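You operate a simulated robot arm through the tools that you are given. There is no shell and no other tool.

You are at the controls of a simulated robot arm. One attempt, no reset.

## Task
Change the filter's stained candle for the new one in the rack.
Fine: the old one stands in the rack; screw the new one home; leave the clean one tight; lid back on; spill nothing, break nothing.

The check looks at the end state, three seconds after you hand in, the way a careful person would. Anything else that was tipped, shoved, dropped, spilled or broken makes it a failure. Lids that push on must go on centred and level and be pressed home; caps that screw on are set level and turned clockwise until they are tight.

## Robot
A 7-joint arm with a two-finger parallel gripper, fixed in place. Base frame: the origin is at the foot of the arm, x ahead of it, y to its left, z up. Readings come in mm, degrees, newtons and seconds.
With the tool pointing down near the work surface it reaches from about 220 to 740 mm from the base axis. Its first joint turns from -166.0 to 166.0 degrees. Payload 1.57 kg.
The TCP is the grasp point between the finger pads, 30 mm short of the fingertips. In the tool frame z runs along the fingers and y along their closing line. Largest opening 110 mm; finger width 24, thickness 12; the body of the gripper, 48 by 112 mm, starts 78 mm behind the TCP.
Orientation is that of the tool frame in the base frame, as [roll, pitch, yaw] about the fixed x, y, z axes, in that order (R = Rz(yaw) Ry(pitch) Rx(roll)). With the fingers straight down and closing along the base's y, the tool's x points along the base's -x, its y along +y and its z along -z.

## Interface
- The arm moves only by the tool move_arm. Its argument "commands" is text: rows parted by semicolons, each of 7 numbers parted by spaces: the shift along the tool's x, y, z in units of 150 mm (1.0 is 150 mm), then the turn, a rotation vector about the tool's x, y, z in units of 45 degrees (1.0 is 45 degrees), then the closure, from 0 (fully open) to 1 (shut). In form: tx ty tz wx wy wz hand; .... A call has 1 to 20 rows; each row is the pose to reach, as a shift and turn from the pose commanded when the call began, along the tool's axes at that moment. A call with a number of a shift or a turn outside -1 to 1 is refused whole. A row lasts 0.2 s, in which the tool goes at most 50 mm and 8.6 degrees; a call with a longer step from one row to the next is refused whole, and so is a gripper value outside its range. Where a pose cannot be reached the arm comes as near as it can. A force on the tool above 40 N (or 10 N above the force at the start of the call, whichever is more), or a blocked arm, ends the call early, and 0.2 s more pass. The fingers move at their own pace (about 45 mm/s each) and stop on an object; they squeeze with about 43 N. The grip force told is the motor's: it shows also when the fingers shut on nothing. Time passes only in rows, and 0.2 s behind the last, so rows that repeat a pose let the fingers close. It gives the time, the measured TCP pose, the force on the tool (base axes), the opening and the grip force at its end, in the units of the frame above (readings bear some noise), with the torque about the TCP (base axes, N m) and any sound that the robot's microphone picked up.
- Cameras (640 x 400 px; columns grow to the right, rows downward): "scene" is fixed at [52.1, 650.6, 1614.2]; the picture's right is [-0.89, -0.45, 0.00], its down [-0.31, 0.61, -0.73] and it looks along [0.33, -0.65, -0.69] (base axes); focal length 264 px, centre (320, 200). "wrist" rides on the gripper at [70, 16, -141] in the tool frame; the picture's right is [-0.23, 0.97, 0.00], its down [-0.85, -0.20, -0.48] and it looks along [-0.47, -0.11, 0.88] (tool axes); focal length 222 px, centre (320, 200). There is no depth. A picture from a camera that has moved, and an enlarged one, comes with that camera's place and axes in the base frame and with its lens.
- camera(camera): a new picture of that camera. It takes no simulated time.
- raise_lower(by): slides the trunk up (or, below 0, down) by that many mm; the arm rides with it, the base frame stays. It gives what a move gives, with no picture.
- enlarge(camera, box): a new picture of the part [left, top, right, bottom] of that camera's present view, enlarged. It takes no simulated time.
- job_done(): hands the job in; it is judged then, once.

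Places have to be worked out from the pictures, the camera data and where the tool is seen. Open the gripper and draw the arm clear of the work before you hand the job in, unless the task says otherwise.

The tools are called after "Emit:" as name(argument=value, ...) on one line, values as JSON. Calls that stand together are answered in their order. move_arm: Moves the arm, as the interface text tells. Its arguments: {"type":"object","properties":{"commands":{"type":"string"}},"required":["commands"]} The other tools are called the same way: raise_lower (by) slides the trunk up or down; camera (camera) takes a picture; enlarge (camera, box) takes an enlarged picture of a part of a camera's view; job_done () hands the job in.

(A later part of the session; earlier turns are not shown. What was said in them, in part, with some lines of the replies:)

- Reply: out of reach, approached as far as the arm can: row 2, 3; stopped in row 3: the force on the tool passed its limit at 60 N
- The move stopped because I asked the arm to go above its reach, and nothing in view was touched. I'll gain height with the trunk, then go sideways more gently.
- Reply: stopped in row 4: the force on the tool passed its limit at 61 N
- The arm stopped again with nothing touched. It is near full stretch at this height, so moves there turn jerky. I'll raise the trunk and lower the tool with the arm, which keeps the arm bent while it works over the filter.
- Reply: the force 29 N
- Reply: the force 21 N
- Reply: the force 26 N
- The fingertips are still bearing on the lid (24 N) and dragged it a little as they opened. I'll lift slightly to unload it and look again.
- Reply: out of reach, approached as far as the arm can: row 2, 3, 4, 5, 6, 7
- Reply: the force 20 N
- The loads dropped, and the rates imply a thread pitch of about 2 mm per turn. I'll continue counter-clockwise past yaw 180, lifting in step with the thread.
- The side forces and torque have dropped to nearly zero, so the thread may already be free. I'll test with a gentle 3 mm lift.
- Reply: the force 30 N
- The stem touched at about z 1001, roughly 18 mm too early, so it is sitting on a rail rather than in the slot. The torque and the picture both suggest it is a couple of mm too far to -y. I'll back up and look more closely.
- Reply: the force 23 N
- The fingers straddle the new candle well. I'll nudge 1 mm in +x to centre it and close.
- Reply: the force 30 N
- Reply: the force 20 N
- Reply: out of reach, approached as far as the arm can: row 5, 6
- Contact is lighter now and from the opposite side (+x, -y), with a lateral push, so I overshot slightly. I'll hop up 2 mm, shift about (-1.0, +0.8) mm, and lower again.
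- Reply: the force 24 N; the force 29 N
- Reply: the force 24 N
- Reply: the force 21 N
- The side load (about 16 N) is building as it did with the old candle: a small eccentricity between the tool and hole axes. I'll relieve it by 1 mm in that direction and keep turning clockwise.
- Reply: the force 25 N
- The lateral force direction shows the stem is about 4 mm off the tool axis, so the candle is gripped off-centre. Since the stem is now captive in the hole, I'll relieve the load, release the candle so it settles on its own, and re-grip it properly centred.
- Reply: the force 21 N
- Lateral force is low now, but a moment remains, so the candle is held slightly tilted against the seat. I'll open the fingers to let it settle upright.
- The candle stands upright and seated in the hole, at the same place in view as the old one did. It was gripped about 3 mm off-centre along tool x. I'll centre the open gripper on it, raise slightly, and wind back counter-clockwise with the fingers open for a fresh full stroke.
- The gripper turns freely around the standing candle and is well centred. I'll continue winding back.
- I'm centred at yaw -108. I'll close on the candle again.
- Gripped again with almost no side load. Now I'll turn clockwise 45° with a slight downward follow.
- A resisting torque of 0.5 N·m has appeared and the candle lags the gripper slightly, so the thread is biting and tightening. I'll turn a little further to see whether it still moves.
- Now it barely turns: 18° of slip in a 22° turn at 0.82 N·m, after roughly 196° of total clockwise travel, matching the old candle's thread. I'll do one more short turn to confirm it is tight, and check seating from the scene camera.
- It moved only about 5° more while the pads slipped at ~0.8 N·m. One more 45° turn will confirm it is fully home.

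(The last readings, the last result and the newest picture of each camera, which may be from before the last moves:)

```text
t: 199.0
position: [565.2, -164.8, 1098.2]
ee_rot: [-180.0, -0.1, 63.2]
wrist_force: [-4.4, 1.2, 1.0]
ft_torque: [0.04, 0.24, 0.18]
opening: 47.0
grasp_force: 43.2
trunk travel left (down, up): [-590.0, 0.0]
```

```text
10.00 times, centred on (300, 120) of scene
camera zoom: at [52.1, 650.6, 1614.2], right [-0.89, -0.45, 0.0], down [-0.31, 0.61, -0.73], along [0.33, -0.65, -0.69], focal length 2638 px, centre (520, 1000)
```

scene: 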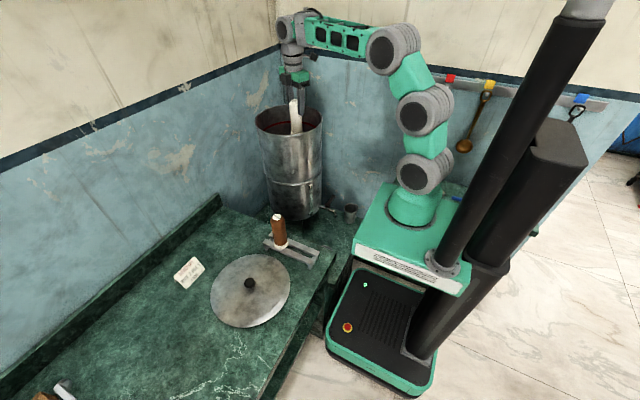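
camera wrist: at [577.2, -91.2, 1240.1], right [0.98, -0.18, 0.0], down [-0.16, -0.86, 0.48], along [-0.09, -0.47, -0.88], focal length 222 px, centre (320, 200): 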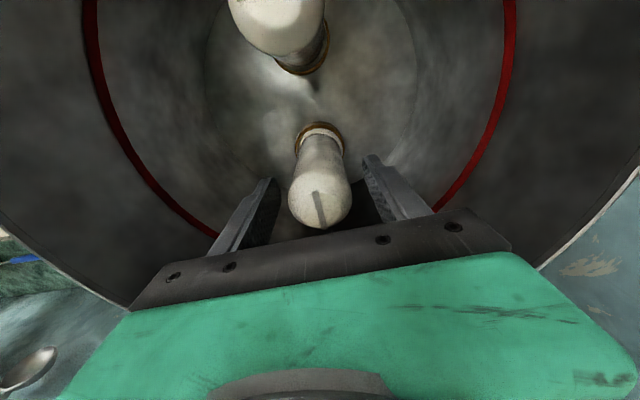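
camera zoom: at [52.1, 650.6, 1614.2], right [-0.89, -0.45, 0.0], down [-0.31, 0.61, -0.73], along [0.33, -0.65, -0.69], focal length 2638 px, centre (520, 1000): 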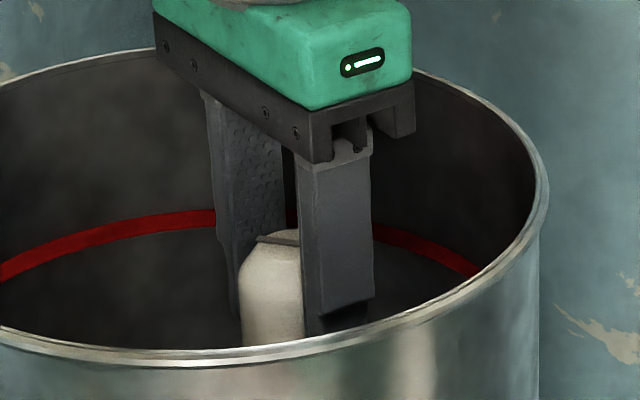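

In that 45° turn the candle didn't move at all relative to the vessel (the slot shifted the full 44° in view), so it is tight. I'll release it, check, and withdraw straight up.

Emit:
move_arm(commands="0 0 0 0 0 0 0.58; 0 0 0 0 0 0 0.5; 0 0 0 0 0 0 0.42; 0 0 0 0 0 0 0.36; 0 0 0 0 0 0 0.36; 0 0 0 0 0 0 0.36")

Emit:
move_arm(commands="0 0 -0.03 0 0 0 0.36; 0 0 -0.1 0 0 0 0.36; 0 0 -0.2 0 0 0 0.36; 0 0 -0.32 0 0 0 0.36; 0 0 -0.44 0 0 0 0.36; 0 0 -0.56 0 0 0 0.36; 0 0 -0.68 0 0 0 0.36; 0 0 -0.78 0 0 0 0.36; 0 0 -0.84 0 0 0 0.36; 0 0 -0.86 0 0 0 0.36; 0 0 -0.86 0 0 0 0.36")

Emit:
camera(camera="wrist")

Emit:
enlarge(camera="scene", box=[250, 90, 340, 150])

```text
t: 200.4
position: [565.4, -165.1, 1097.5]
ee_rot: [-179.9, 0.1, 63.3]
wrist_force: [0.3, -0.3, 0.1]
ft_torque: [0.03, 0.02, -0.01]
opening: 70.4
grasp_force: 0.0
trunk travel left (down, up): [-590.0, 0.0]
```

```text
t: 202.8
position: [567.1, -166.5, 1226.6]
ee_rot: [-180.0, 0.0, 63.3]
wrist_force: [-1.3, 0.2, -0.6]
ft_torque: [-0.01, -0.02, 0.0]
opening: 70.3
grasp_force: 0.0
trunk travel left (down, up): [-590.0, 0.0]
```

```text
taken
camera wrist: at [610.3, -110.1, 1370.5], right [0.77, -0.64, 0.0], down [-0.56, -0.67, 0.48], along [-0.31, -0.37, -0.88], focal length 222 px, centre (320, 200)
```

wrist: 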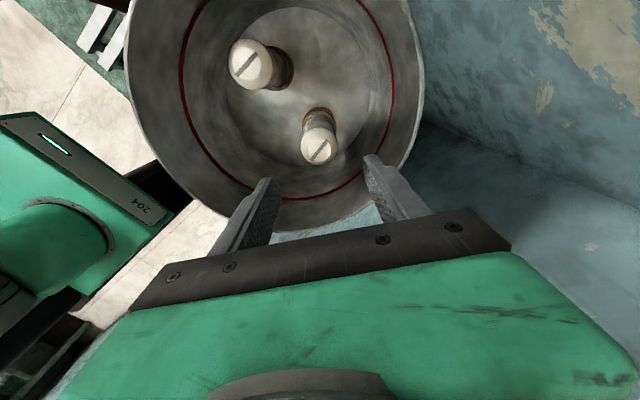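

```text
6.67 times, centred on (295, 120) of scene
camera zoom: at [52.1, 650.6, 1614.2], right [-0.89, -0.45, 0.0], down [-0.31, 0.61, -0.73], along [0.33, -0.65, -0.69], focal length 1759 px, centre (487, 733)
```

zoom: 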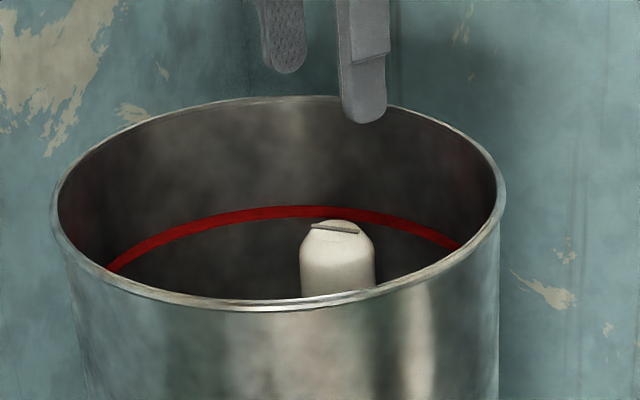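

Seen from the scene camera, the new candle sits exactly where the old one did. I'll zoom in from above to compare both candles' collars on their seats.

Emit:
enlarge(camera="wrist", box=[210, 20, 370, 180])

```text
2.50 times, centred on (290, 100) of wrist
camera zoom: at [610.3, -110.1, 1370.5], right [0.77, -0.64, 0.0], down [-0.56, -0.67, 0.48], along [-0.31, -0.37, -0.88], focal length 555 px, centre (395, 450)
```

zoom: 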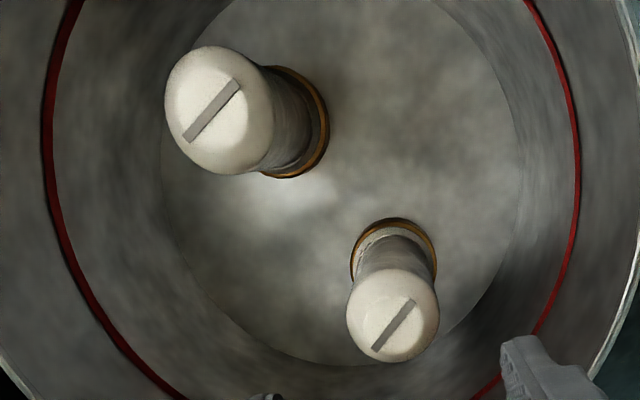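

Both candles' collars sit the same on their seats, and their top slots are even parallel, so the new candle is home. Now for the lid: I'll head back toward it, turning back to yaw 180 on the way.

Emit:
move_arm(commands="0 0 -0.05 0 0 -0.1 0.2; 0.05 -0.08 -0.1 0 0 -0.25 0.1; 0.12 -0.19 -0.1 0 0 -0.4 0; 0.2 -0.32 -0.1 0 0 -0.55 0; 0.28 -0.44 -0.1 0 0 -0.7 0; 0.35 -0.55 -0.1 0 0 -0.85 0; 0.4 -0.63 -0.1 0 0 -1 0; 0.416 -0.657 -0.1 0 0 -1 0; 0.416 -0.657 -0.1 0 0 -1 0")

Emit:
move_arm(commands="0 0 0 0 0 -0.16 0; 0 0 0 0 0 -0.33 0; 0 0 0 0 0 -0.5 0; 0 0 0 0 0 -0.67 0; 0 0 0 0 0 -0.84 0; 0 0 0 0 0 -1 0; 0 0 0 0 0 -1 0")

Emit:
move_arm(commands="0 0 0 0 0 -0.16 0; 0 0 0 0 0 -0.33 0; 0 0 0 0 0 -0.5 0; 0 0 0 0 0 -0.594 0; 0 0 0 0 0 -0.594 0")

```text
t: 204.8
position: [506.2, -66.0, 1242.5]
ee_rot: [-180.0, 0.0, 108.4]
wrist_force: [0.4, 0.0, -0.2]
ft_torque: [0.04, 0.01, -0.02]
opening: 110.0
grasp_force: 0.1
trunk travel left (down, up): [-590.0, 0.0]
```

```text
t: 206.4
position: [506.9, -65.1, 1242.6]
ee_rot: [-180.0, -0.1, 153.3]
wrist_force: [-0.7, -1.1, 0.4]
ft_torque: [0.0, 0.0, 0.01]
opening: 110.2
grasp_force: 0.0
trunk travel left (down, up): [-590.0, 0.0]
```

```text
t: 207.6
position: [505.2, -65.2, 1243.8]
ee_rot: [-179.9, -0.1, -179.8]
wrist_force: [-0.4, 0.0, -0.4]
ft_torque: [0.0, 0.02, -0.03]
opening: 110.1
grasp_force: 0.1
trunk travel left (down, up): [-590.0, 0.0]
```

Yaw is back at 180. I'll travel left to above the lid's knob at (434, 375).

Emit:
move_arm(commands="0.02 0.06 0 0 0 0 0; 0.05 0.18 0 0 0 0 0; 0.08 0.36 0 0 0 0 0; 0.11 0.56 0 0 0 0 0; 0.13 0.74 0 0 0 0 0; 0.15 0.9 0 0 0 0 0; 0.16 0.98 0 0 0 0 0; 0.16 0.98 0 0 0 0 0")

Emit:
move_arm(commands="0.02 0.06 0 0 0 0 0; 0.05 0.18 0 0 0 0 0; 0.08 0.36 0 0 0 0 0; 0.11 0.56 0 0 0 0 0; 0.13 0.74 0 0 0 0 0; 0.15 0.9 0 0 0 0 0; 0.16 0.98 0 0 0 0 0; 0.16 0.98 0 0 0 0 0")

Emit:
move_arm(commands="0.02 0.06 0 0 0 0 0; 0.05 0.18 0 0 0 0 0; 0.08 0.36 0 0 0 0 0; 0.11 0.56 0 0 0 0 0; 0.13 0.74 0 0 0 0 0; 0.15 0.9 0 0 0 0 0; 0.155 0.97 0 0 0 0 0; 0.155 0.97 0 0 0 0 0")

Emit:
raise_lower(by=-240)

Emit:
camera(camera="wrist")

Emit:
camera(camera="scene")

```text
t: 209.4
position: [481.9, 81.1, 1241.7]
ee_rot: [179.9, -0.1, 179.9]
wrist_force: [-0.4, 0.5, -0.1]
ft_torque: [0.0, 0.04, 0.0]
opening: 110.0
grasp_force: 0.1
trunk travel left (down, up): [-590.0, 0.0]
```

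```text
t: 211.2
position: [456.0, 228.9, 1242.7]
ee_rot: [-179.9, 0.0, -179.9]
wrist_force: [0.0, -0.8, -0.1]
ft_torque: [0.03, 0.0, -0.03]
opening: 110.0
grasp_force: 0.1
trunk travel left (down, up): [-590.0, 0.0]
```

```text
t: 213.0
position: [434.1, 374.5, 1241.7]
ee_rot: [180.0, -0.1, 180.0]
wrist_force: [-0.5, 0.6, 0.7]
ft_torque: [-0.01, 0.02, 0.01]
opening: 109.9
grasp_force: 0.0
trunk travel left (down, up): [-590.0, 0.0]
```

```text
t: 215.5
position: [433.8, 373.9, 1002.0]
ee_rot: [-179.9, -0.1, -179.9]
wrist_force: [1.0, -0.4, -0.1]
ft_torque: [0.0, -0.01, 0.01]
opening: 110.0
grasp_force: 0.1
trunk travel left (down, up): [-350.0, 240.0]
```

```text
taken
camera wrist: at [362.3, 390.1, 1145.0], right [0.23, 0.97, 0.0], down [0.86, -0.2, 0.48], along [0.47, -0.11, -0.88], focal length 222 px, centre (320, 200)
```

wrist: 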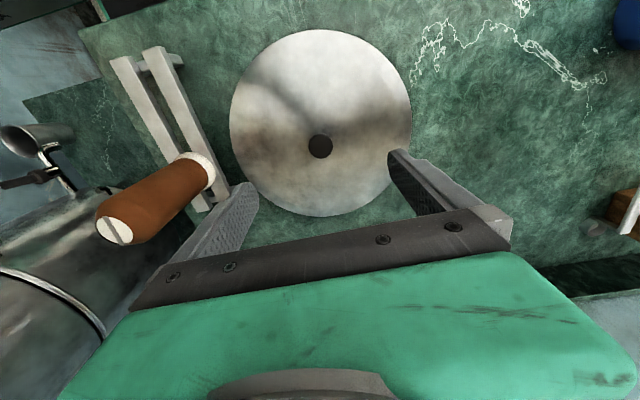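

```text
taken
```

scene: 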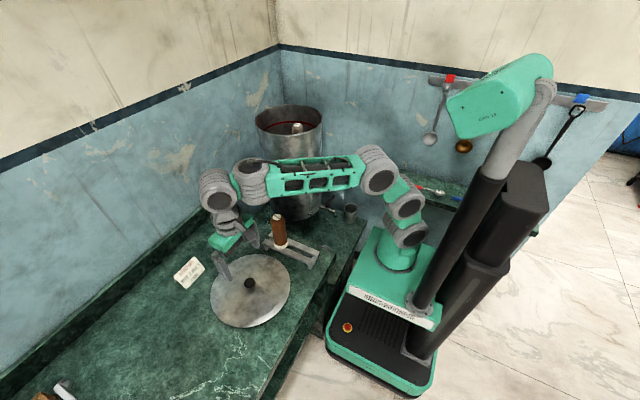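

Emit:
enlarge(camera="wrist", box=[220, 20, 420, 220])

Emit:
enlarge(camera="scene", box=[190, 200, 330, 340])

```text
2.00 times, centred on (320, 120) of wrist
camera zoom: at [362.3, 390.1, 1145.0], right [0.23, 0.97, 0.0], down [0.86, -0.2, 0.48], along [0.47, -0.11, -0.88], focal length 444 px, centre (320, 360)
```

zoom: 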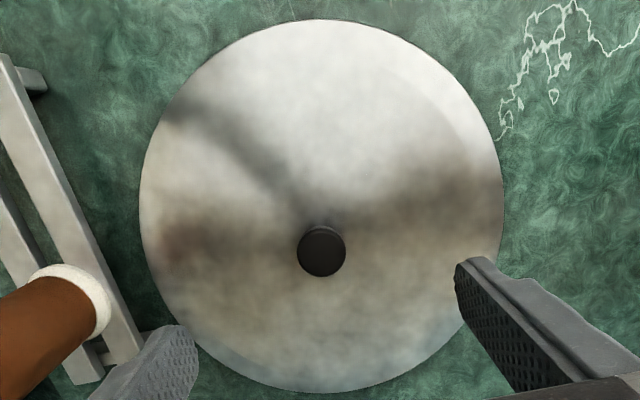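

```text
2.86 times, centred on (260, 270) of scene
camera zoom: at [52.1, 650.6, 1614.2], right [-0.89, -0.45, 0.0], down [-0.31, 0.61, -0.73], along [0.33, -0.65, -0.69], focal length 754 px, centre (491, 0)
```

zoom: 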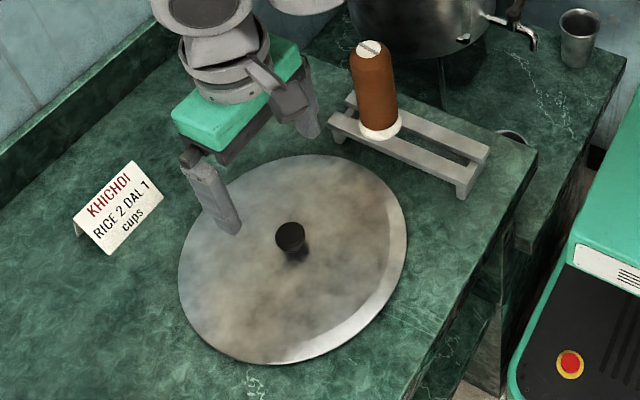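

The knob is at about (435.5, 373.5). I'll nudge 1.7 mm in +x and come down to z 905 for a check before gripping.

Emit:
move_arm(commands="-0.006 0 0.06 0 0 0 0; -0.011 -0.003 0.16 0 0 0 0; -0.011 -0.003 0.28 0 0 0 0; -0.011 -0.003 0.4 0 0 0 0; -0.011 -0.003 0.52 0 0 0 0; -0.011 -0.003 0.6 0 0 0 0; -0.011 -0.003 0.645 0 0 0 0; -0.011 -0.003 0.645 0 0 0 0")

Emit:
camera(camera="wrist")

Emit:
enlarge(camera="scene", box=[190, 200, 330, 340])

```text
t: 217.3
position: [434.8, 373.3, 905.1]
ee_rot: [-180.0, -0.1, -179.9]
wrist_force: [-0.1, 0.0, 0.6]
ft_torque: [0.01, 0.0, -0.04]
opening: 110.1
grasp_force: 0.1
trunk travel left (down, up): [-350.0, 240.0]
```

```text
taken
camera wrist: at [363.0, 390.3, 1048.1], right [0.23, 0.97, 0.0], down [0.86, -0.2, 0.48], along [0.47, -0.11, -0.88], focal length 222 px, centre (320, 200)
```

wrist: 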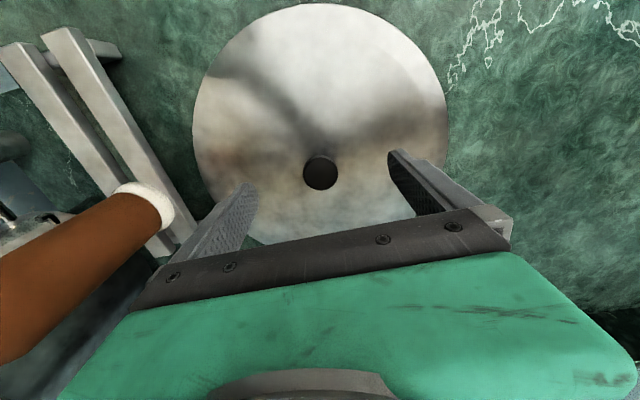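

```text
2.86 times, centred on (260, 270) of scene
camera zoom: at [52.1, 650.6, 1614.2], right [-0.89, -0.45, 0.0], down [-0.31, 0.61, -0.73], along [0.33, -0.65, -0.69], focal length 754 px, centre (491, 0)
```

zoom: 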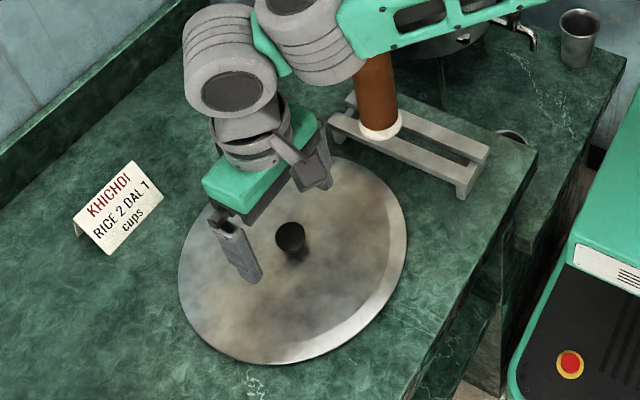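

The knob is centred between the fingers, and the arm's links stay well clear of the old candle. I'll go down to z 869.5, keeping the tips about 3 mm off the lid.

Emit:
move_arm(commands="0 0 0.05 0 0 0 0; 0 0 0.11 0 0 0 0; 0 0 0.17 0 0 0 0; 0 0 0.21 0 0 0 0; 0 0 0.23 0 0 0 0; 0 0 0.236 0 0 0 0; 0 0 0.236 0 0 0 0")

Emit:
enlarge(camera="scene", box=[200, 210, 310, 330])

Emit:
camera(camera="wrist")

```text
t: 218.9
position: [435.2, 373.7, 870.3]
ee_rot: [180.0, 0.0, -179.9]
wrist_force: [-1.1, 0.6, 0.0]
ft_torque: [-0.01, 0.02, -0.01]
opening: 110.1
grasp_force: 0.0
trunk travel left (down, up): [-350.0, 240.0]
```

```text
3.33 times, centred on (255, 270) of scene
camera zoom: at [52.1, 650.6, 1614.2], right [-0.89, -0.45, 0.0], down [-0.31, 0.61, -0.73], along [0.33, -0.65, -0.69], focal length 879 px, centre (537, -33)
```

zoom: 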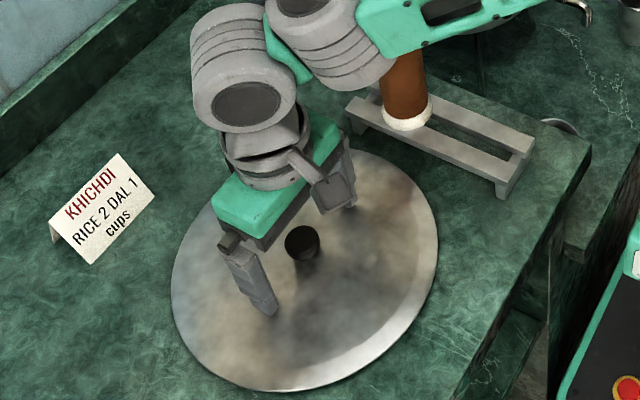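

```text
taken
camera wrist: at [363.3, 389.5, 1012.9], right [0.23, 0.97, 0.0], down [0.86, -0.2, 0.48], along [0.47, -0.11, -0.88], focal length 222 px, centre (320, 200)
```

wrist: 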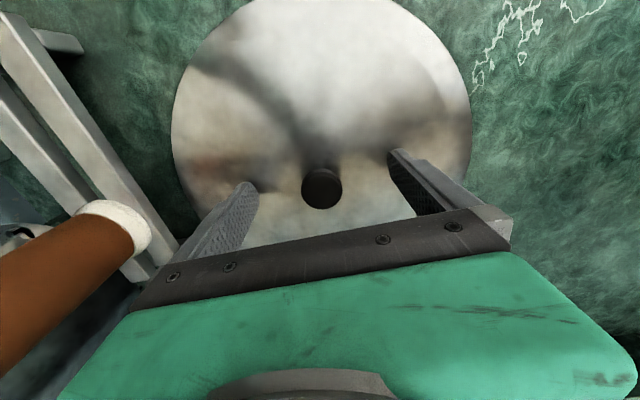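

The tips hover just above the lid with the knob centred. Closing on the knob.

Emit:
move_arm(commands="0 0 0 0 0 0 0.4; 0 0 0 0 0 0 0.6; 0 0 0 0 0 0 0.8; 0 0 0 0 0 0 1; 0 0 0 0 0 0 1; 0 0 0 0 0 0 1; 0 0 0 0 0 0 1")

Emit:
move_arm(commands="0 0 -0.02 0 0 0 1; 0 0 -0.06 0 0 0 1; 0 0 -0.12 0 0 0 1; 0 0 -0.2 0 0 0 1; 0 0 -0.28 0 0 0 1; 0 0 -0.3 0 0 0 1; 0 0 -0.3 0 0 0 1")

Emit:
enlarge(camera="scene", box=[200, 210, 310, 330])

Emit:
camera(camera="wrist")

```text
t: 220.5
position: [434.4, 373.4, 869.1]
ee_rot: [180.0, -0.1, -179.9]
wrist_force: [-0.1, 0.3, 0.0]
ft_torque: [0.0, 0.0, -0.03]
opening: 30.2
grasp_force: 32.7
trunk travel left (down, up): [-350.0, 240.0]
```

```text
t: 222.1
position: [435.5, 373.0, 914.6]
ee_rot: [180.0, -0.2, -179.9]
wrist_force: [0.9, 0.0, -3.0]
ft_torque: [0.01, -0.01, -0.02]
opening: 29.8
grasp_force: 39.3
trunk travel left (down, up): [-350.0, 240.0]
```

```text
3.33 times, centred on (255, 270) of scene
camera zoom: at [52.1, 650.6, 1614.2], right [-0.89, -0.45, 0.0], down [-0.31, 0.61, -0.73], along [0.33, -0.65, -0.69], focal length 879 px, centre (537, -33)
```

zoom: 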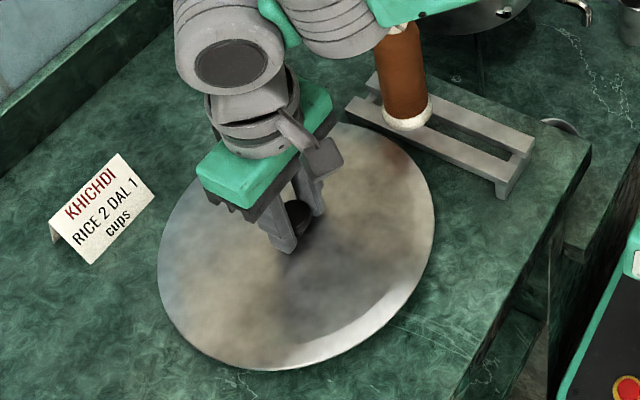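

```text
taken
camera wrist: at [363.6, 389.3, 1057.1], right [0.23, 0.97, 0.0], down [0.86, -0.2, 0.48], along [0.47, -0.11, -0.88], focal length 222 px, centre (320, 200)
```

wrist: 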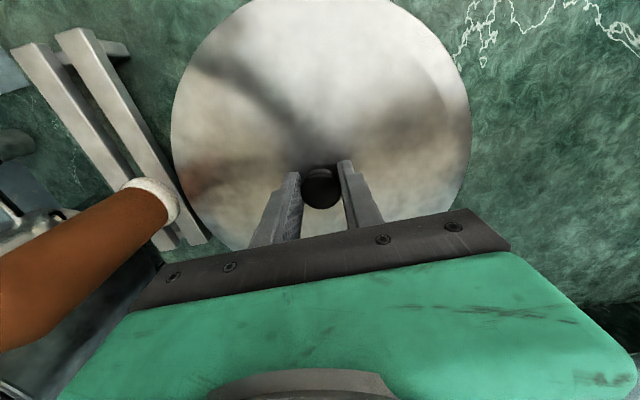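

The lid is held level. Its edge is only about 20 mm from the old candle in plan, so I'll first move 25 mm away, then raise with the trunk.

Emit:
move_arm(commands="0 0.04 -0.02 0 0 0 1; 0 0.1 -0.04 0 0 0 1; 0 0.15 -0.06 0 0 0 1; 0 0.17 -0.06 0 0 0 1; 0 0.17 -0.06 0 0 0 1")

Emit:
raise_lower(by=240)

Emit:
move_arm(commands="0 0 -0.06 0 0 0 1; 0 0 -0.16 0 0 0 1; 0 0 -0.28 0 0 0 1; 0 0 -0.4 0 0 0 1; 0 0 -0.52 0 0 0 1; 0 0 -0.64 0 0 0 1; 0 0 -0.74 0 0 0 1; 0 0 -0.8 0 0 0 1; 0 0 -0.82 0 0 0 1; 0 0 -0.82 0 0 0 1")

Emit:
camera(camera="scene")

```text
t: 223.3
position: [436.9, 399.1, 923.3]
ee_rot: [-180.0, -0.2, -180.0]
wrist_force: [-0.5, 0.3, -3.0]
ft_torque: [0.0, 0.0, 0.0]
opening: 29.9
grasp_force: 39.8
trunk travel left (down, up): [-350.0, 240.0]
```

```text
t: 225.8
position: [434.9, 398.3, 1162.4]
ee_rot: [179.9, -0.1, -179.9]
wrist_force: [0.5, -0.3, -2.0]
ft_torque: [0.03, 0.03, 0.02]
opening: 29.8
grasp_force: 39.0
trunk travel left (down, up): [-590.0, 0.0]
```

```text
t: 228.0
position: [433.9, 398.1, 1286.8]
ee_rot: [-180.0, -0.1, 180.0]
wrist_force: [-0.2, 0.7, -2.5]
ft_torque: [-0.02, 0.0, -0.01]
opening: 30.1
grasp_force: 39.9
trunk travel left (down, up): [-590.0, 0.0]
```

```text
taken
```

scene: 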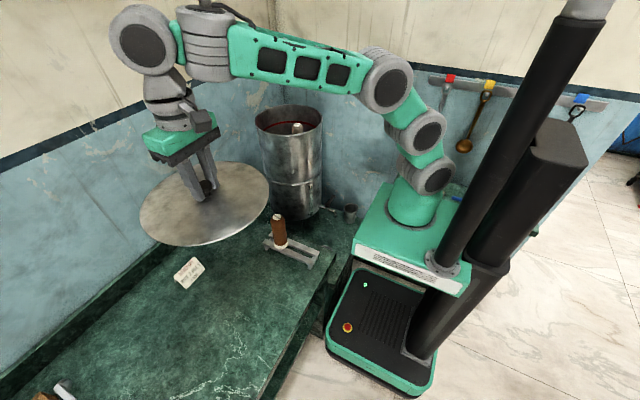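

The lid is up and level. I'll carry it to above the filter axis at (565, -109) in four even moves.

Emit:
move_arm(commands="-0.015 -0.05 0 0 0 0 1; -0.04 -0.14 0 0 0 0 1; -0.07 -0.26 0 0 0 0 1; -0.1 -0.4 0 0 0 0 1; -0.14 -0.54 0 0 0 0 1; -0.17 -0.67 0 0 0 0 1; -0.2 -0.77 0 0 0 0 1; -0.215 -0.83 0 0 0 0 1; -0.22 -0.85 0 0 0 0 1; -0.22 -0.85 0 0 0 0 1")

Emit:
move_arm(commands="-0.015 -0.05 0 0 0 0 1; -0.04 -0.14 0 0 0 0 1; -0.07 -0.26 0 0 0 0 1; -0.1 -0.4 0 0 0 0 1; -0.14 -0.54 0 0 0 0 1; -0.17 -0.67 0 0 0 0 1; -0.2 -0.77 0 0 0 0 1; -0.215 -0.83 0 0 0 0 1; -0.22 -0.85 0 0 0 0 1; -0.22 -0.85 0 0 0 0 1")

Emit:
move_arm(commands="-0.015 -0.05 0 0 0 0 1; -0.04 -0.14 0 0 0 0 1; -0.07 -0.26 0 0 0 0 1; -0.1 -0.4 0 0 0 0 1; -0.14 -0.54 0 0 0 0 1; -0.17 -0.67 0 0 0 0 1; -0.2 -0.77 0 0 0 0 1; -0.215 -0.83 0 0 0 0 1; -0.22 -0.85 0 0 0 0 1; -0.22 -0.85 0 0 0 0 1")

Emit:
camera(camera="scene")

```text
t: 230.2
position: [467.3, 270.8, 1286.0]
ee_rot: [-180.0, -0.1, 179.9]
wrist_force: [0.7, 0.0, -2.5]
ft_torque: [0.01, 0.01, 0.0]
opening: 29.8
grasp_force: 39.4
trunk travel left (down, up): [-590.0, 0.0]
```

```text
t: 232.4
position: [502.1, 143.4, 1285.1]
ee_rot: [179.9, -0.1, -179.9]
wrist_force: [0.1, -0.3, -2.6]
ft_torque: [0.01, 0.0, 0.04]
opening: 29.7
grasp_force: 38.9
trunk travel left (down, up): [-590.0, 0.0]
```

```text
t: 234.6
position: [534.6, 15.7, 1286.1]
ee_rot: [-179.9, 0.0, -180.0]
wrist_force: [0.2, -0.5, -2.2]
ft_torque: [-0.02, 0.01, -0.02]
opening: 30.0
grasp_force: 39.2
trunk travel left (down, up): [-590.0, 0.0]
```

```text
taken
```

scene: 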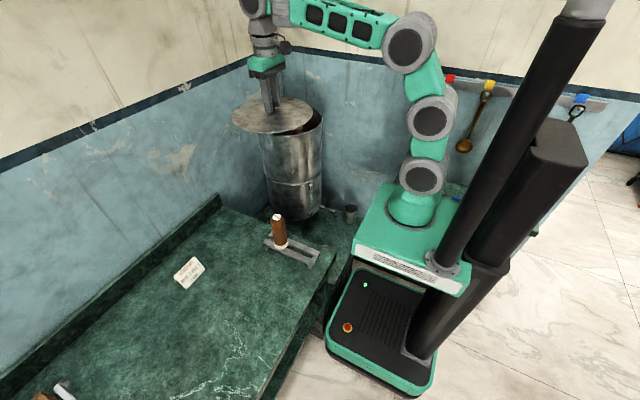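

One more move brings me over the filter axis (564.6, -109), and then I'll check from both cameras.

Emit:
move_arm(commands="-0.012 -0.05 0 0 0 0 1; -0.035 -0.14 0 0 0 0 1; -0.065 -0.26 0 0 0 0 1; -0.095 -0.4 0 0 0 0 1; -0.13 -0.54 0 0 0 0 1; -0.16 -0.66 0 0 0 0 1; -0.18 -0.75 0 0 0 0 1; -0.195 -0.81 0 0 0 0 1; -0.2 -0.831 0 0 0 0 1; -0.2 -0.831 0 0 0 0 1; -0.2 -0.831 0 0 0 0 1")

Emit:
camera(camera="wrist")

Emit:
enlarge(camera="scene", box=[240, 70, 340, 140])

```text
t: 237.0
position: [563.5, -108.8, 1285.6]
ee_rot: [179.9, -0.1, -179.8]
wrist_force: [0.9, 1.0, -3.0]
ft_torque: [-0.03, 0.02, -0.02]
opening: 29.9
grasp_force: 39.4
trunk travel left (down, up): [-590.0, 0.0]
```

```text
taken
camera wrist: at [492.4, -92.7, 1429.2], right [0.23, 0.97, 0.0], down [0.86, -0.2, 0.48], along [0.47, -0.11, -0.88], focal length 222 px, centre (320, 200)
```

wrist: 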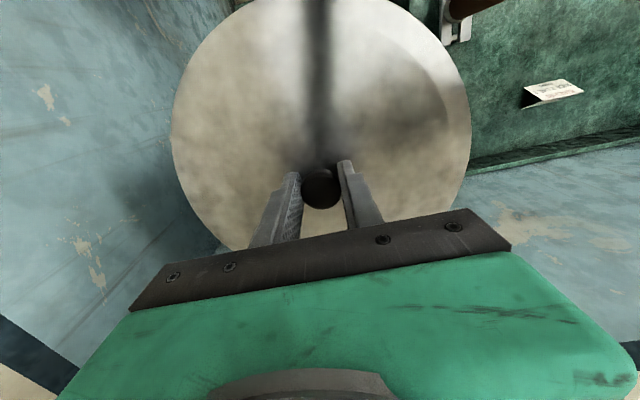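

```text
5.71 times, centred on (290, 105) of scene
camera zoom: at [52.1, 650.6, 1614.2], right [-0.89, -0.45, 0.0], down [-0.31, 0.61, -0.73], along [0.33, -0.65, -0.69], focal length 1508 px, centre (491, 743)
```

zoom: 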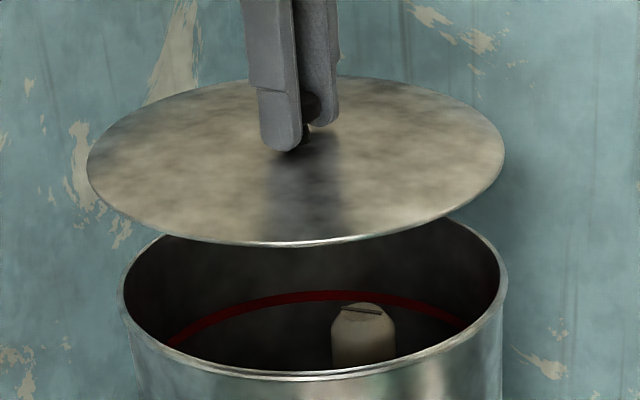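

The lid is above the filter and level. I'll lower to about 10 mm above its seat and check the centring against the rim.

Emit:
move_arm(commands="-0.003 0 0.04 0 0 0 1; -0.006 0 0.1 0 0 0 1; -0.006 0 0.18 0 0 0 1; -0.006 0 0.26 0 0 0 1; -0.006 0 0.34 0 0 0 1; -0.006 0 0.4 0 0 0 1; -0.006 0 0.45 0 0 0 1; -0.006 0 0.48 0 0 0 1; -0.006 0 0.48 0 0 0 1")

Emit:
enlarge(camera="scene", box=[245, 90, 335, 150])

Emit:
camera(camera="wrist")

```text
t: 239.0
position: [566.1, -109.8, 1213.5]
ee_rot: [-180.0, -0.2, -179.8]
wrist_force: [0.1, 0.4, -1.5]
ft_torque: [-0.02, 0.03, 0.01]
opening: 29.8
grasp_force: 39.1
trunk travel left (down, up): [-590.0, 0.0]
```

```text
6.67 times, centred on (290, 120) of scene
camera zoom: at [52.1, 650.6, 1614.2], right [-0.89, -0.45, 0.0], down [-0.31, 0.61, -0.73], along [0.33, -0.65, -0.69], focal length 1759 px, centre (520, 733)
```

zoom: 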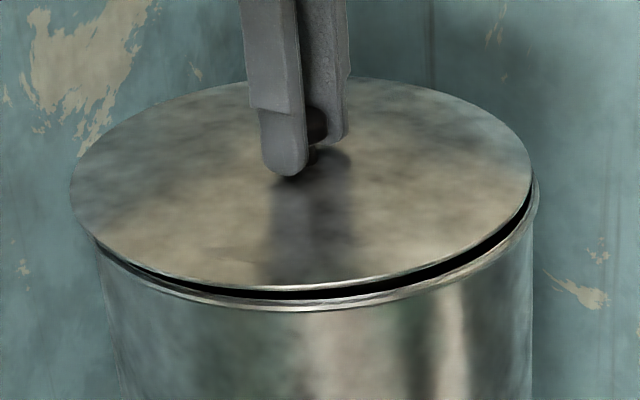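

```text
taken
camera wrist: at [494.3, -93.0, 1357.6], right [0.23, 0.97, 0.0], down [0.86, -0.2, 0.48], along [0.47, -0.11, -0.88], focal length 222 px, centre (320, 200)
```

wrist: 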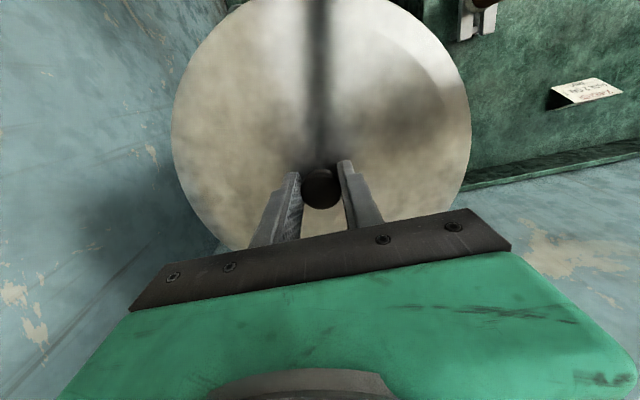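

Compared with the original seated view, the lid's outline sits about 8 px (~4 mm) too far left in the image, that is toward +x/+y. I'll shift by (-3.4, -1.7) mm and compare again.

Emit:
move_arm(commands="0.01 -0.005 0 0 0 0 1; 0.02 -0.01 0 0 0 0 1; 0.0227 -0.0113 0 0 0 0 1; 0.0227 -0.0113 0 0 0 0 1; 0.0227 -0.0113 0 0 0 0 1")

Emit:
enlarge(camera="scene", box=[245, 90, 335, 150])

```text
t: 240.2
position: [562.4, -109.3, 1213.0]
ee_rot: [-179.9, -0.1, -179.9]
wrist_force: [-0.9, 0.6, -2.5]
ft_torque: [0.04, 0.06, -0.01]
opening: 29.9
grasp_force: 39.1
trunk travel left (down, up): [-590.0, 0.0]
```

```text
6.67 times, centred on (290, 120) of scene
camera zoom: at [52.1, 650.6, 1614.2], right [-0.89, -0.45, 0.0], down [-0.31, 0.61, -0.73], along [0.33, -0.65, -0.69], focal length 1759 px, centre (520, 733)
```

zoom: 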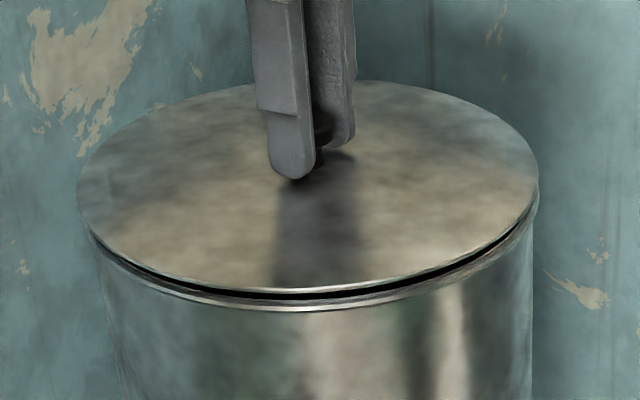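

The outline now matches horizontally, and the row offsets indicate the lid is about 5–6 mm above its seat. I'll lower it slowly.

Emit:
move_arm(commands="0 0 0.007 0 0 0 1; 0 0 0.014 0 0 0 1; 0 0 0.021 0 0 0 1; 0 0 0.028 0 0 0 1; 0 0 0.028 0 0 0 1")

Emit:
enlarge(camera="scene", box=[245, 90, 335, 150])

```text
t: 241.4
position: [563.2, -110.7, 1209.1]
ee_rot: [-180.0, -0.1, -179.8]
wrist_force: [1.0, -0.2, -2.1]
ft_torque: [0.01, 0.02, 0.0]
opening: 30.0
grasp_force: 39.4
trunk travel left (down, up): [-590.0, 0.0]
```

```text
6.67 times, centred on (290, 120) of scene
camera zoom: at [52.1, 650.6, 1614.2], right [-0.89, -0.45, 0.0], down [-0.31, 0.61, -0.73], along [0.33, -0.65, -0.69], focal length 1759 px, centre (520, 733)
```

zoom: 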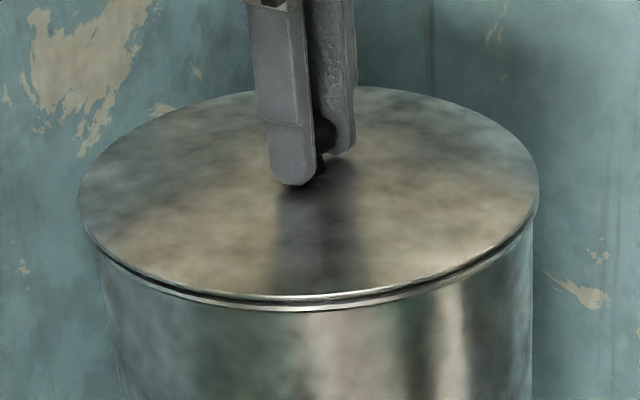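

Almost seated, about 2 mm to go and well centred (within ~0.5 mm). Continuing down gently.

Emit:
move_arm(commands="0.002 0 0.005 0 0 0 1; 0.003 -0.001 0.01 0 0 0 1; 0.003 -0.001 0.015 0 0 0 1; 0.003 -0.001 0.015 0 0 0 1")

```text
t: 242.4
position: [560.8, -110.6, 1207.9]
ee_rot: [180.0, 0.0, -179.8]
wrist_force: [0.0, -0.6, -0.1]
ft_torque: [0.0, 0.2, -0.01]
opening: 29.9
grasp_force: 39.1
trunk travel left (down, up): [-590.0, 0.0]
```

Emit:
move_arm(commands="0 0 0.004 0 0 0 1; 0 0 0.008 0 0 0 1; 0 0 0.008 0 0 0 1; 0 0 0.008 0 0 0 1")

Emit:
enlarge(camera="scene", box=[245, 90, 335, 150])

```text
t: 243.4
position: [561.9, -109.7, 1207.1]
ee_rot: [-179.9, 0.1, -179.9]
wrist_force: [0.6, -0.3, 13.5]
ft_torque: [0.03, 0.88, -0.04]
opening: 29.7
grasp_force: 39.4
trunk travel left (down, up): [-590.0, 0.0]
```

```text
6.67 times, centred on (290, 120) of scene
camera zoom: at [52.1, 650.6, 1614.2], right [-0.89, -0.45, 0.0], down [-0.31, 0.61, -0.73], along [0.33, -0.65, -0.69], focal length 1759 px, centre (520, 733)
```

zoom: 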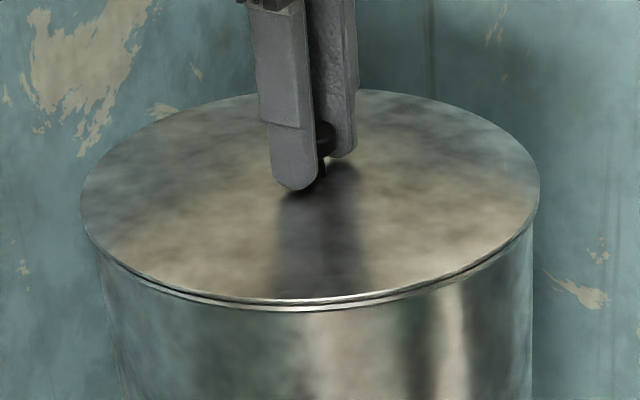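

The lid's outline now coincides with the original seated view. I'll ease the load slightly and release the knob.

Emit:
move_arm(commands="0 0 -0.003 0 0 0 1; 0 0 -0.005 0 0 0 1; 0 0 -0.005 0 0 0 0.72; 0 0 -0.005 0 0 0 0.65; 0 0 -0.005 0 0 0 0.5; 0 0 -0.005 0 0 0 0.3; 0 0 -0.005 0 0 0 0.1; 0 0 -0.005 0 0 0 0; 0 0 -0.005 0 0 0 0; 0 0 -0.005 0 0 0 0")

Emit:
enlarge(camera="scene", box=[245, 90, 335, 150])

Emit:
camera(camera="wrist")

```text
t: 245.6
position: [561.1, -109.8, 1207.0]
ee_rot: [180.0, -0.1, -180.0]
wrist_force: [-0.6, -0.6, -0.4]
ft_torque: [0.02, 0.01, -0.01]
opening: 110.0
grasp_force: 0.0
trunk travel left (down, up): [-590.0, 0.0]
```

```text
6.67 times, centred on (290, 120) of scene
camera zoom: at [52.1, 650.6, 1614.2], right [-0.89, -0.45, 0.0], down [-0.31, 0.61, -0.73], along [0.33, -0.65, -0.69], focal length 1759 px, centre (520, 733)
```

zoom: 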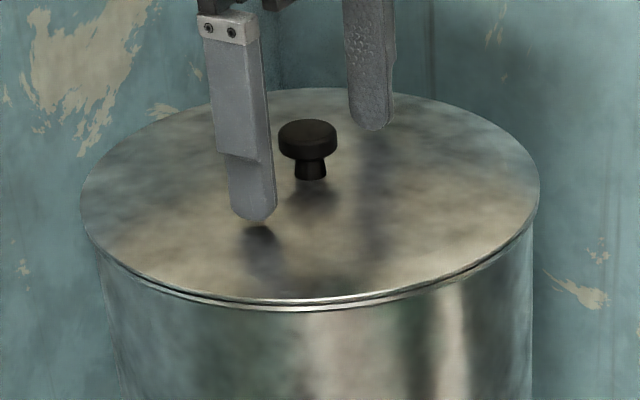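

```text
taken
camera wrist: at [489.7, -94.0, 1350.2], right [0.23, 0.97, 0.0], down [0.86, -0.2, 0.48], along [0.47, -0.11, -0.88], focal length 222 px, centre (320, 200)
```

wrist: 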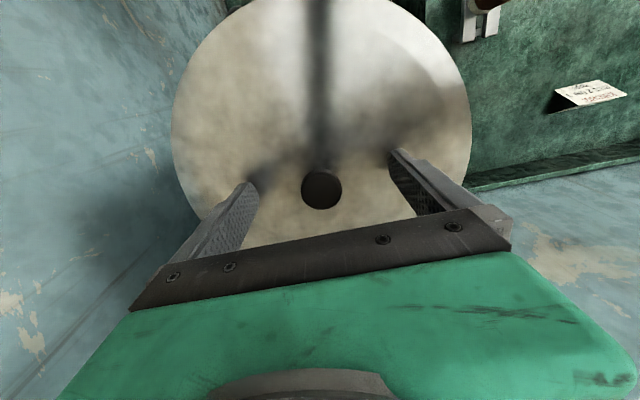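

The knob and outline coincide with the original picture. I'll zoom in on the front edge to see whether any gap is left.

Emit:
enlarge(camera="scene", box=[252, 115, 300, 145])

Emit:
enlarge(camera="scene", box=[285, 110, 333, 140])

```text
13.33 times, centred on (276, 130) of scene
camera zoom: at [52.1, 650.6, 1614.2], right [-0.89, -0.45, 0.0], down [-0.31, 0.61, -0.73], along [0.33, -0.65, -0.69], focal length 3518 px, centre (907, 1133)
```

zoom: 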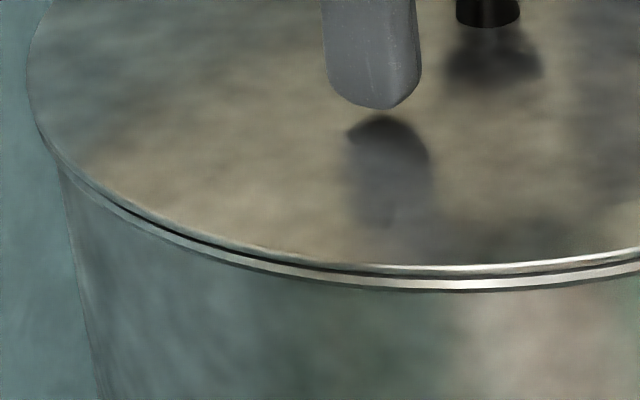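

```text
13.33 times, centred on (309, 125) of scene
camera zoom: at [52.1, 650.6, 1614.2], right [-0.89, -0.45, 0.0], down [-0.31, 0.61, -0.73], along [0.33, -0.65, -0.69], focal length 3518 px, centre (467, 1200)
```

zoom: 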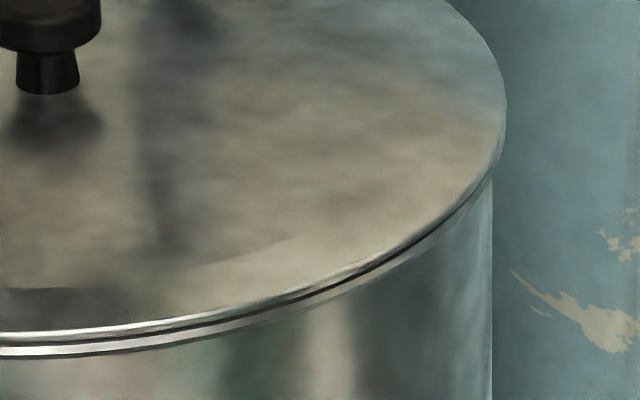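

There's just a thin, even seam. To make sure the lid is pressed home, I'll rise, close the fingers, and press straight down on the knob's centre.

Emit:
move_arm(commands="0 0 -0.06 0 0 0 0; 0 0 -0.16 0 0 0 0; 0 0 -0.26 0 0 0 0; -0.004 -0.002 -0.3 0 0 0 0.3; -0.008 -0.004 -0.3 0 0 0 0.7; -0.008 -0.004 -0.3 0 0 0 1; -0.008 -0.004 -0.3 0 0 0 1; -0.008 -0.004 -0.3 0 0 0 1; -0.008 -0.004 -0.3 0 0 0 1; -0.008 -0.004 -0.3 0 0 0 1")

Emit:
camera(camera="wrist")

Emit:
enlarge(camera="scene", box=[245, 70, 335, 150])

```text
t: 247.8
position: [563.8, -111.3, 1253.8]
ee_rot: [180.0, -0.1, -179.9]
wrist_force: [-0.4, -0.7, 0.0]
ft_torque: [0.0, 0.01, 0.03]
opening: 0.1
grasp_force: 15.9
trunk travel left (down, up): [-590.0, 0.0]
```

```text
taken
camera wrist: at [491.7, -94.8, 1395.5], right [0.23, 0.97, 0.0], down [0.86, -0.2, 0.48], along [0.47, -0.11, -0.88], focal length 222 px, centre (320, 200)
```

wrist: 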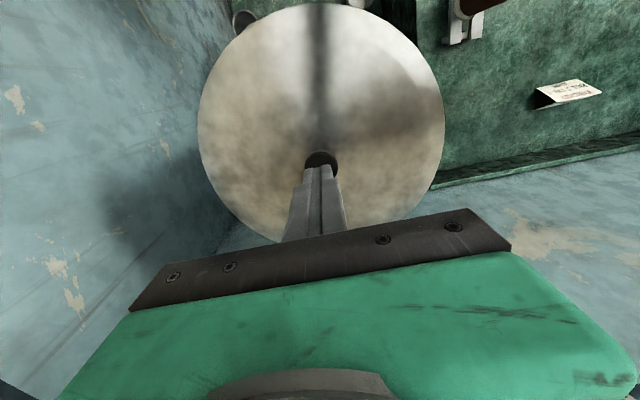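

```text
5.00 times, centred on (290, 110) of scene
camera zoom: at [52.1, 650.6, 1614.2], right [-0.89, -0.45, 0.0], down [-0.31, 0.61, -0.73], along [0.33, -0.65, -0.69], focal length 1319 px, centre (470, 650)
```

zoom: 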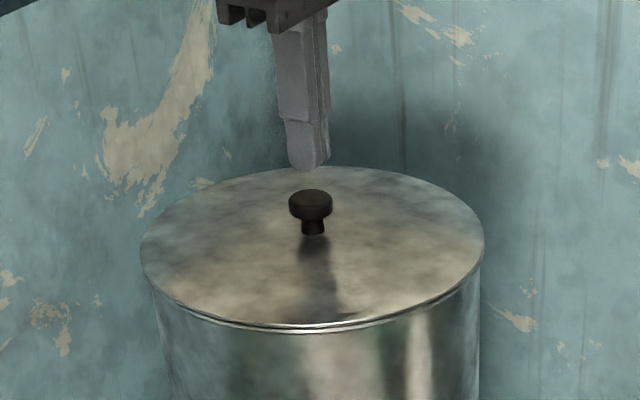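

The closed fingertips are right above the knob. I'll lower slowly until contact and press.

Emit:
move_arm(commands="0 0 0.04 0 0 0 1; 0 0 0.08 0 0 0 1; 0 0 0.11 0 0 0 1; 0 0 0.13 0 0 0 1; 0 0 0.14 0 0 0 1; 0 0 0.14 0 0 0 1")

Emit:
enlarge(camera="scene", box=[265, 85, 315, 125])

```text
t: 249.2
position: [561.4, -111.6, 1230.4]
ee_rot: [-180.0, 0.0, -179.9]
wrist_force: [0.8, 0.1, 0.5]
ft_torque: [0.01, -0.01, -0.01]
opening: 0.1
grasp_force: 21.2
trunk travel left (down, up): [-590.0, 0.0]
```

```text
10.00 times, centred on (290, 105) of scene
camera zoom: at [52.1, 650.6, 1614.2], right [-0.89, -0.45, 0.0], down [-0.31, 0.61, -0.73], along [0.33, -0.65, -0.69], focal length 2638 px, centre (620, 1150)
```

zoom: 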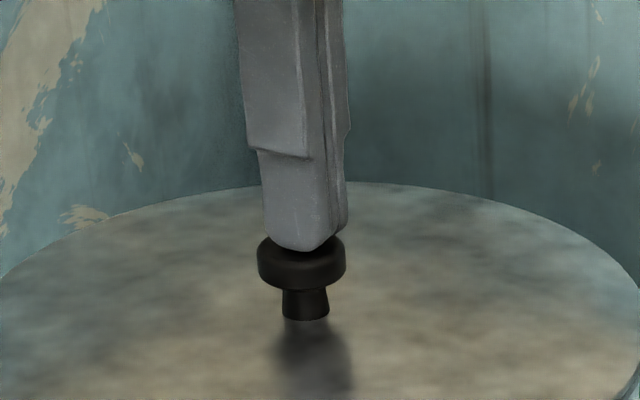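

Emit:
move_arm(commands="0 0 0.008 0 0 0 1; 0 0 0.016 0 0 0 1; 0 0 0.024 0 0 0 1; 0 0 0.024 0 0 0 1")

```text
t: 250.2
position: [562.4, -111.4, 1229.4]
ee_rot: [-179.9, 0.2, -179.9]
wrist_force: [2.9, -1.1, 14.1]
ft_torque: [-0.01, 0.09, -0.02]
opening: 0.2
grasp_force: 21.5
trunk travel left (down, up): [-590.0, 0.0]
```

Contact on the knob at 14 N. I'll press a little more, to about 30–35 N.

Emit:
move_arm(commands="0 0 0.004 0 0 0 1; 0 0 0.007 0 0 0 1; 0 0 0.009 0 0 0 1; 0 0 0.009 0 0 0 1; 0 0 0.009 0 0 0 1")

Emit:
enlarge(camera="scene", box=[252, 115, 300, 145])

```text
t: 251.4
position: [561.8, -111.1, 1229.2]
ee_rot: [-179.8, 0.4, -180.0]
wrist_force: [6.6, -2.1, 36.9]
ft_torque: [-0.08, 0.12, 0.08]
opening: 0.0
grasp_force: 21.2
trunk travel left (down, up): [-590.0, 0.0]
```

```text
13.33 times, centred on (276, 130) of scene
camera zoom: at [52.1, 650.6, 1614.2], right [-0.89, -0.45, 0.0], down [-0.31, 0.61, -0.73], along [0.33, -0.65, -0.69], focal length 3518 px, centre (907, 1133)
```

zoom: 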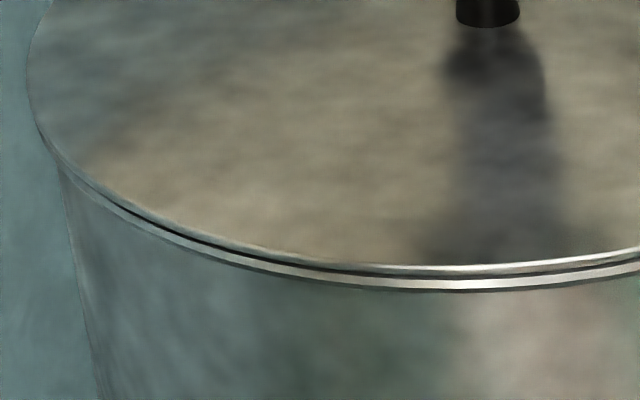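

At 37 N nothing moved further, so the lid was already home. I'll lift off straight up and draw the arm back.

Emit:
move_arm(commands="0 0 -0.01 0 0 0 1; 0 0 -0.03 0 0 0 1; 0 0 -0.08 0 0 0 1; 0 0 -0.16 0 0 0 1; 0 0 -0.26 0 0 0 1; 0 0 -0.34 0 0 0 1; 0 0 -0.38 0 0 0 1; 0 0 -0.38 0 0 0 1")

Emit:
enlarge(camera="scene", box=[245, 90, 335, 150])

Emit:
camera(camera="wrist")

```text
t: 253.2
position: [563.3, -111.4, 1283.7]
ee_rot: [180.0, -0.1, -179.8]
wrist_force: [-0.1, 0.2, -0.2]
ft_torque: [-0.01, -0.03, 0.02]
opening: 0.0
grasp_force: 21.0
trunk travel left (down, up): [-590.0, 0.0]
```

```text
6.67 times, centred on (290, 120) of scene
camera zoom: at [52.1, 650.6, 1614.2], right [-0.89, -0.45, 0.0], down [-0.31, 0.61, -0.73], along [0.33, -0.65, -0.69], focal length 1759 px, centre (520, 733)
```

zoom: 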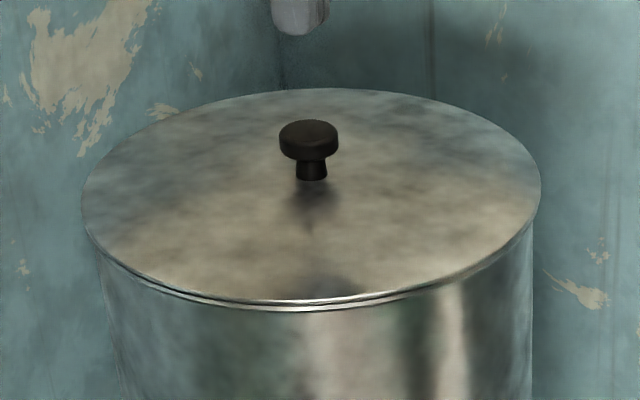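

```text
taken
camera wrist: at [491.3, -94.1, 1426.9], right [0.23, 0.97, 0.0], down [0.86, -0.2, 0.48], along [0.46, -0.11, -0.88], focal length 222 px, centre (320, 200)
```

wrist: 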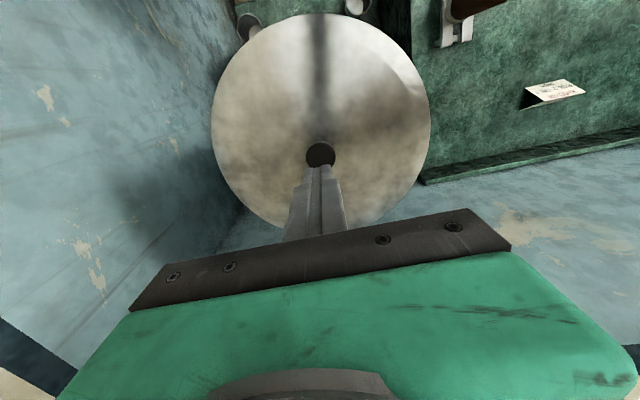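

The lid looks the same as in the very first picture: centred, level and seated. I'll back the arm away toward its start area and open the gripper.

Emit:
move_arm(commands="0.05 0.06 0 0 0 0 0.8; 0.15 0.18 0 0 0 0 0.5; 0.28 0.34 0 0 0 0 0.2; 0.42 0.52 0 0 0 0 0; 0.56 0.7 0 0 0 0 0; 0.7 0.85 0 0 0 0 0; 0.8 0.95 0 0 0 0 0; 0.85 1 0 0 0 0 0; 0.85 1 0 0 0 0 0")

Emit:
camera(camera="scene")

Emit:
camera(camera="wrist")

Emit:
enlarge(camera="scene", box=[240, 190, 370, 280])

```text
t: 255.2
position: [434.5, 38.4, 1285.4]
ee_rot: [179.9, -0.1, 180.0]
wrist_force: [-0.4, -0.3, 0.3]
ft_torque: [0.0, -0.01, 0.0]
opening: 110.1
grasp_force: 0.0
trunk travel left (down, up): [-590.0, 0.0]
```

```text
taken
```

scene: 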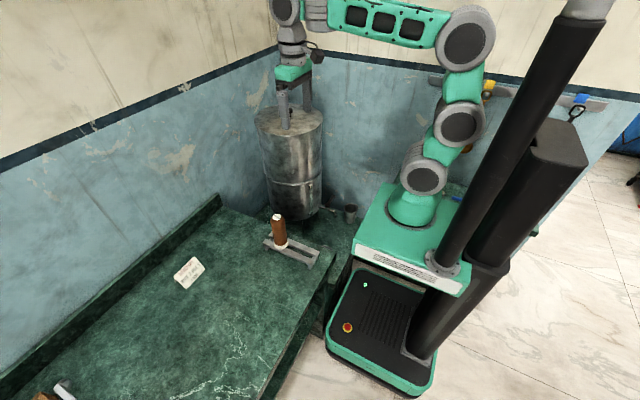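

```text
taken
camera wrist: at [363.5, 54.4, 1427.0], right [0.23, 0.97, 0.0], down [0.86, -0.2, 0.48], along [0.47, -0.11, -0.88], focal length 222 px, centre (320, 200)
```

wrist: 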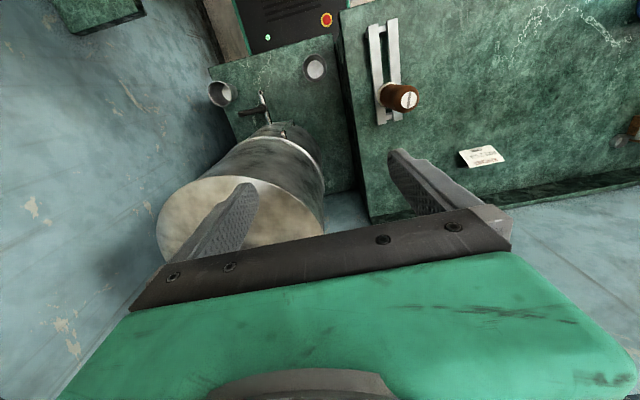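

```text
4.44 times, centred on (305, 235) of scene
camera zoom: at [52.1, 650.6, 1614.2], right [-0.89, -0.45, 0.0], down [-0.31, 0.61, -0.73], along [0.33, -0.65, -0.69], focal length 1173 px, centre (387, 44)
```

zoom: 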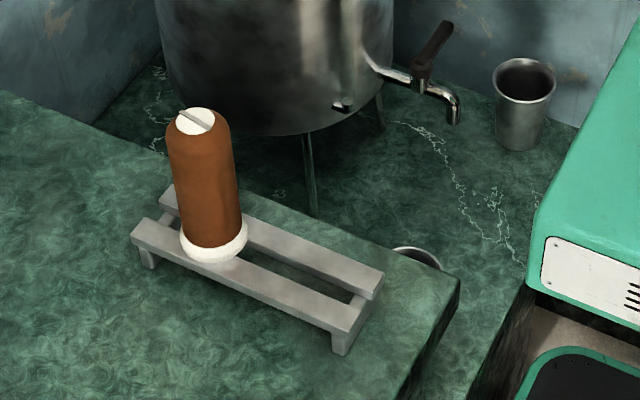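

Everything checks out. The lid is on and seated, the old candle stands upright in the rack, and the new one is screwed tight beside the clean one. The rack, cups and card are where they started, and the open gripper is clear. I'll hand the job in.

Emit:
job_done()

```text
The job is handed in.
```

The stained candle has been swapped for the new one and the job is handed in. I don't have the result of the check.

- **Old candle:** it stands upright by itself at the far end of the rack.
- **New candle:** I turned it clockwise about 200° until it stopped. In the last 45° turn it did not move and the fingers slipped on it, with a peak of about 0.8 N·m in the final turns. It sits at the same height and place as the old one did.
- **Clean candle:** I kept clear of it throughout. It looked unchanged from above once the new candle was in.
- **Lid:** it is back on, centred and level. Pressing the knob with 37 N did not move it any further.
- **Surroundings:** in the final pictures the rack, cups, tap and card look where they started. I saw nothing spilled or broken.

Three things happened on the way:
- **Lid on the counter:** it slid about 30 mm when I first put it down, without touching anything.
- **Old candle:** its stem rested on a rack rail at about 30 N before it went into the slot.
- **New candle:** its stem rested on the brass seat at up to 30 N before it found the hole. I then released it once and gripped it again, because I had it about 3 mm off-centre.
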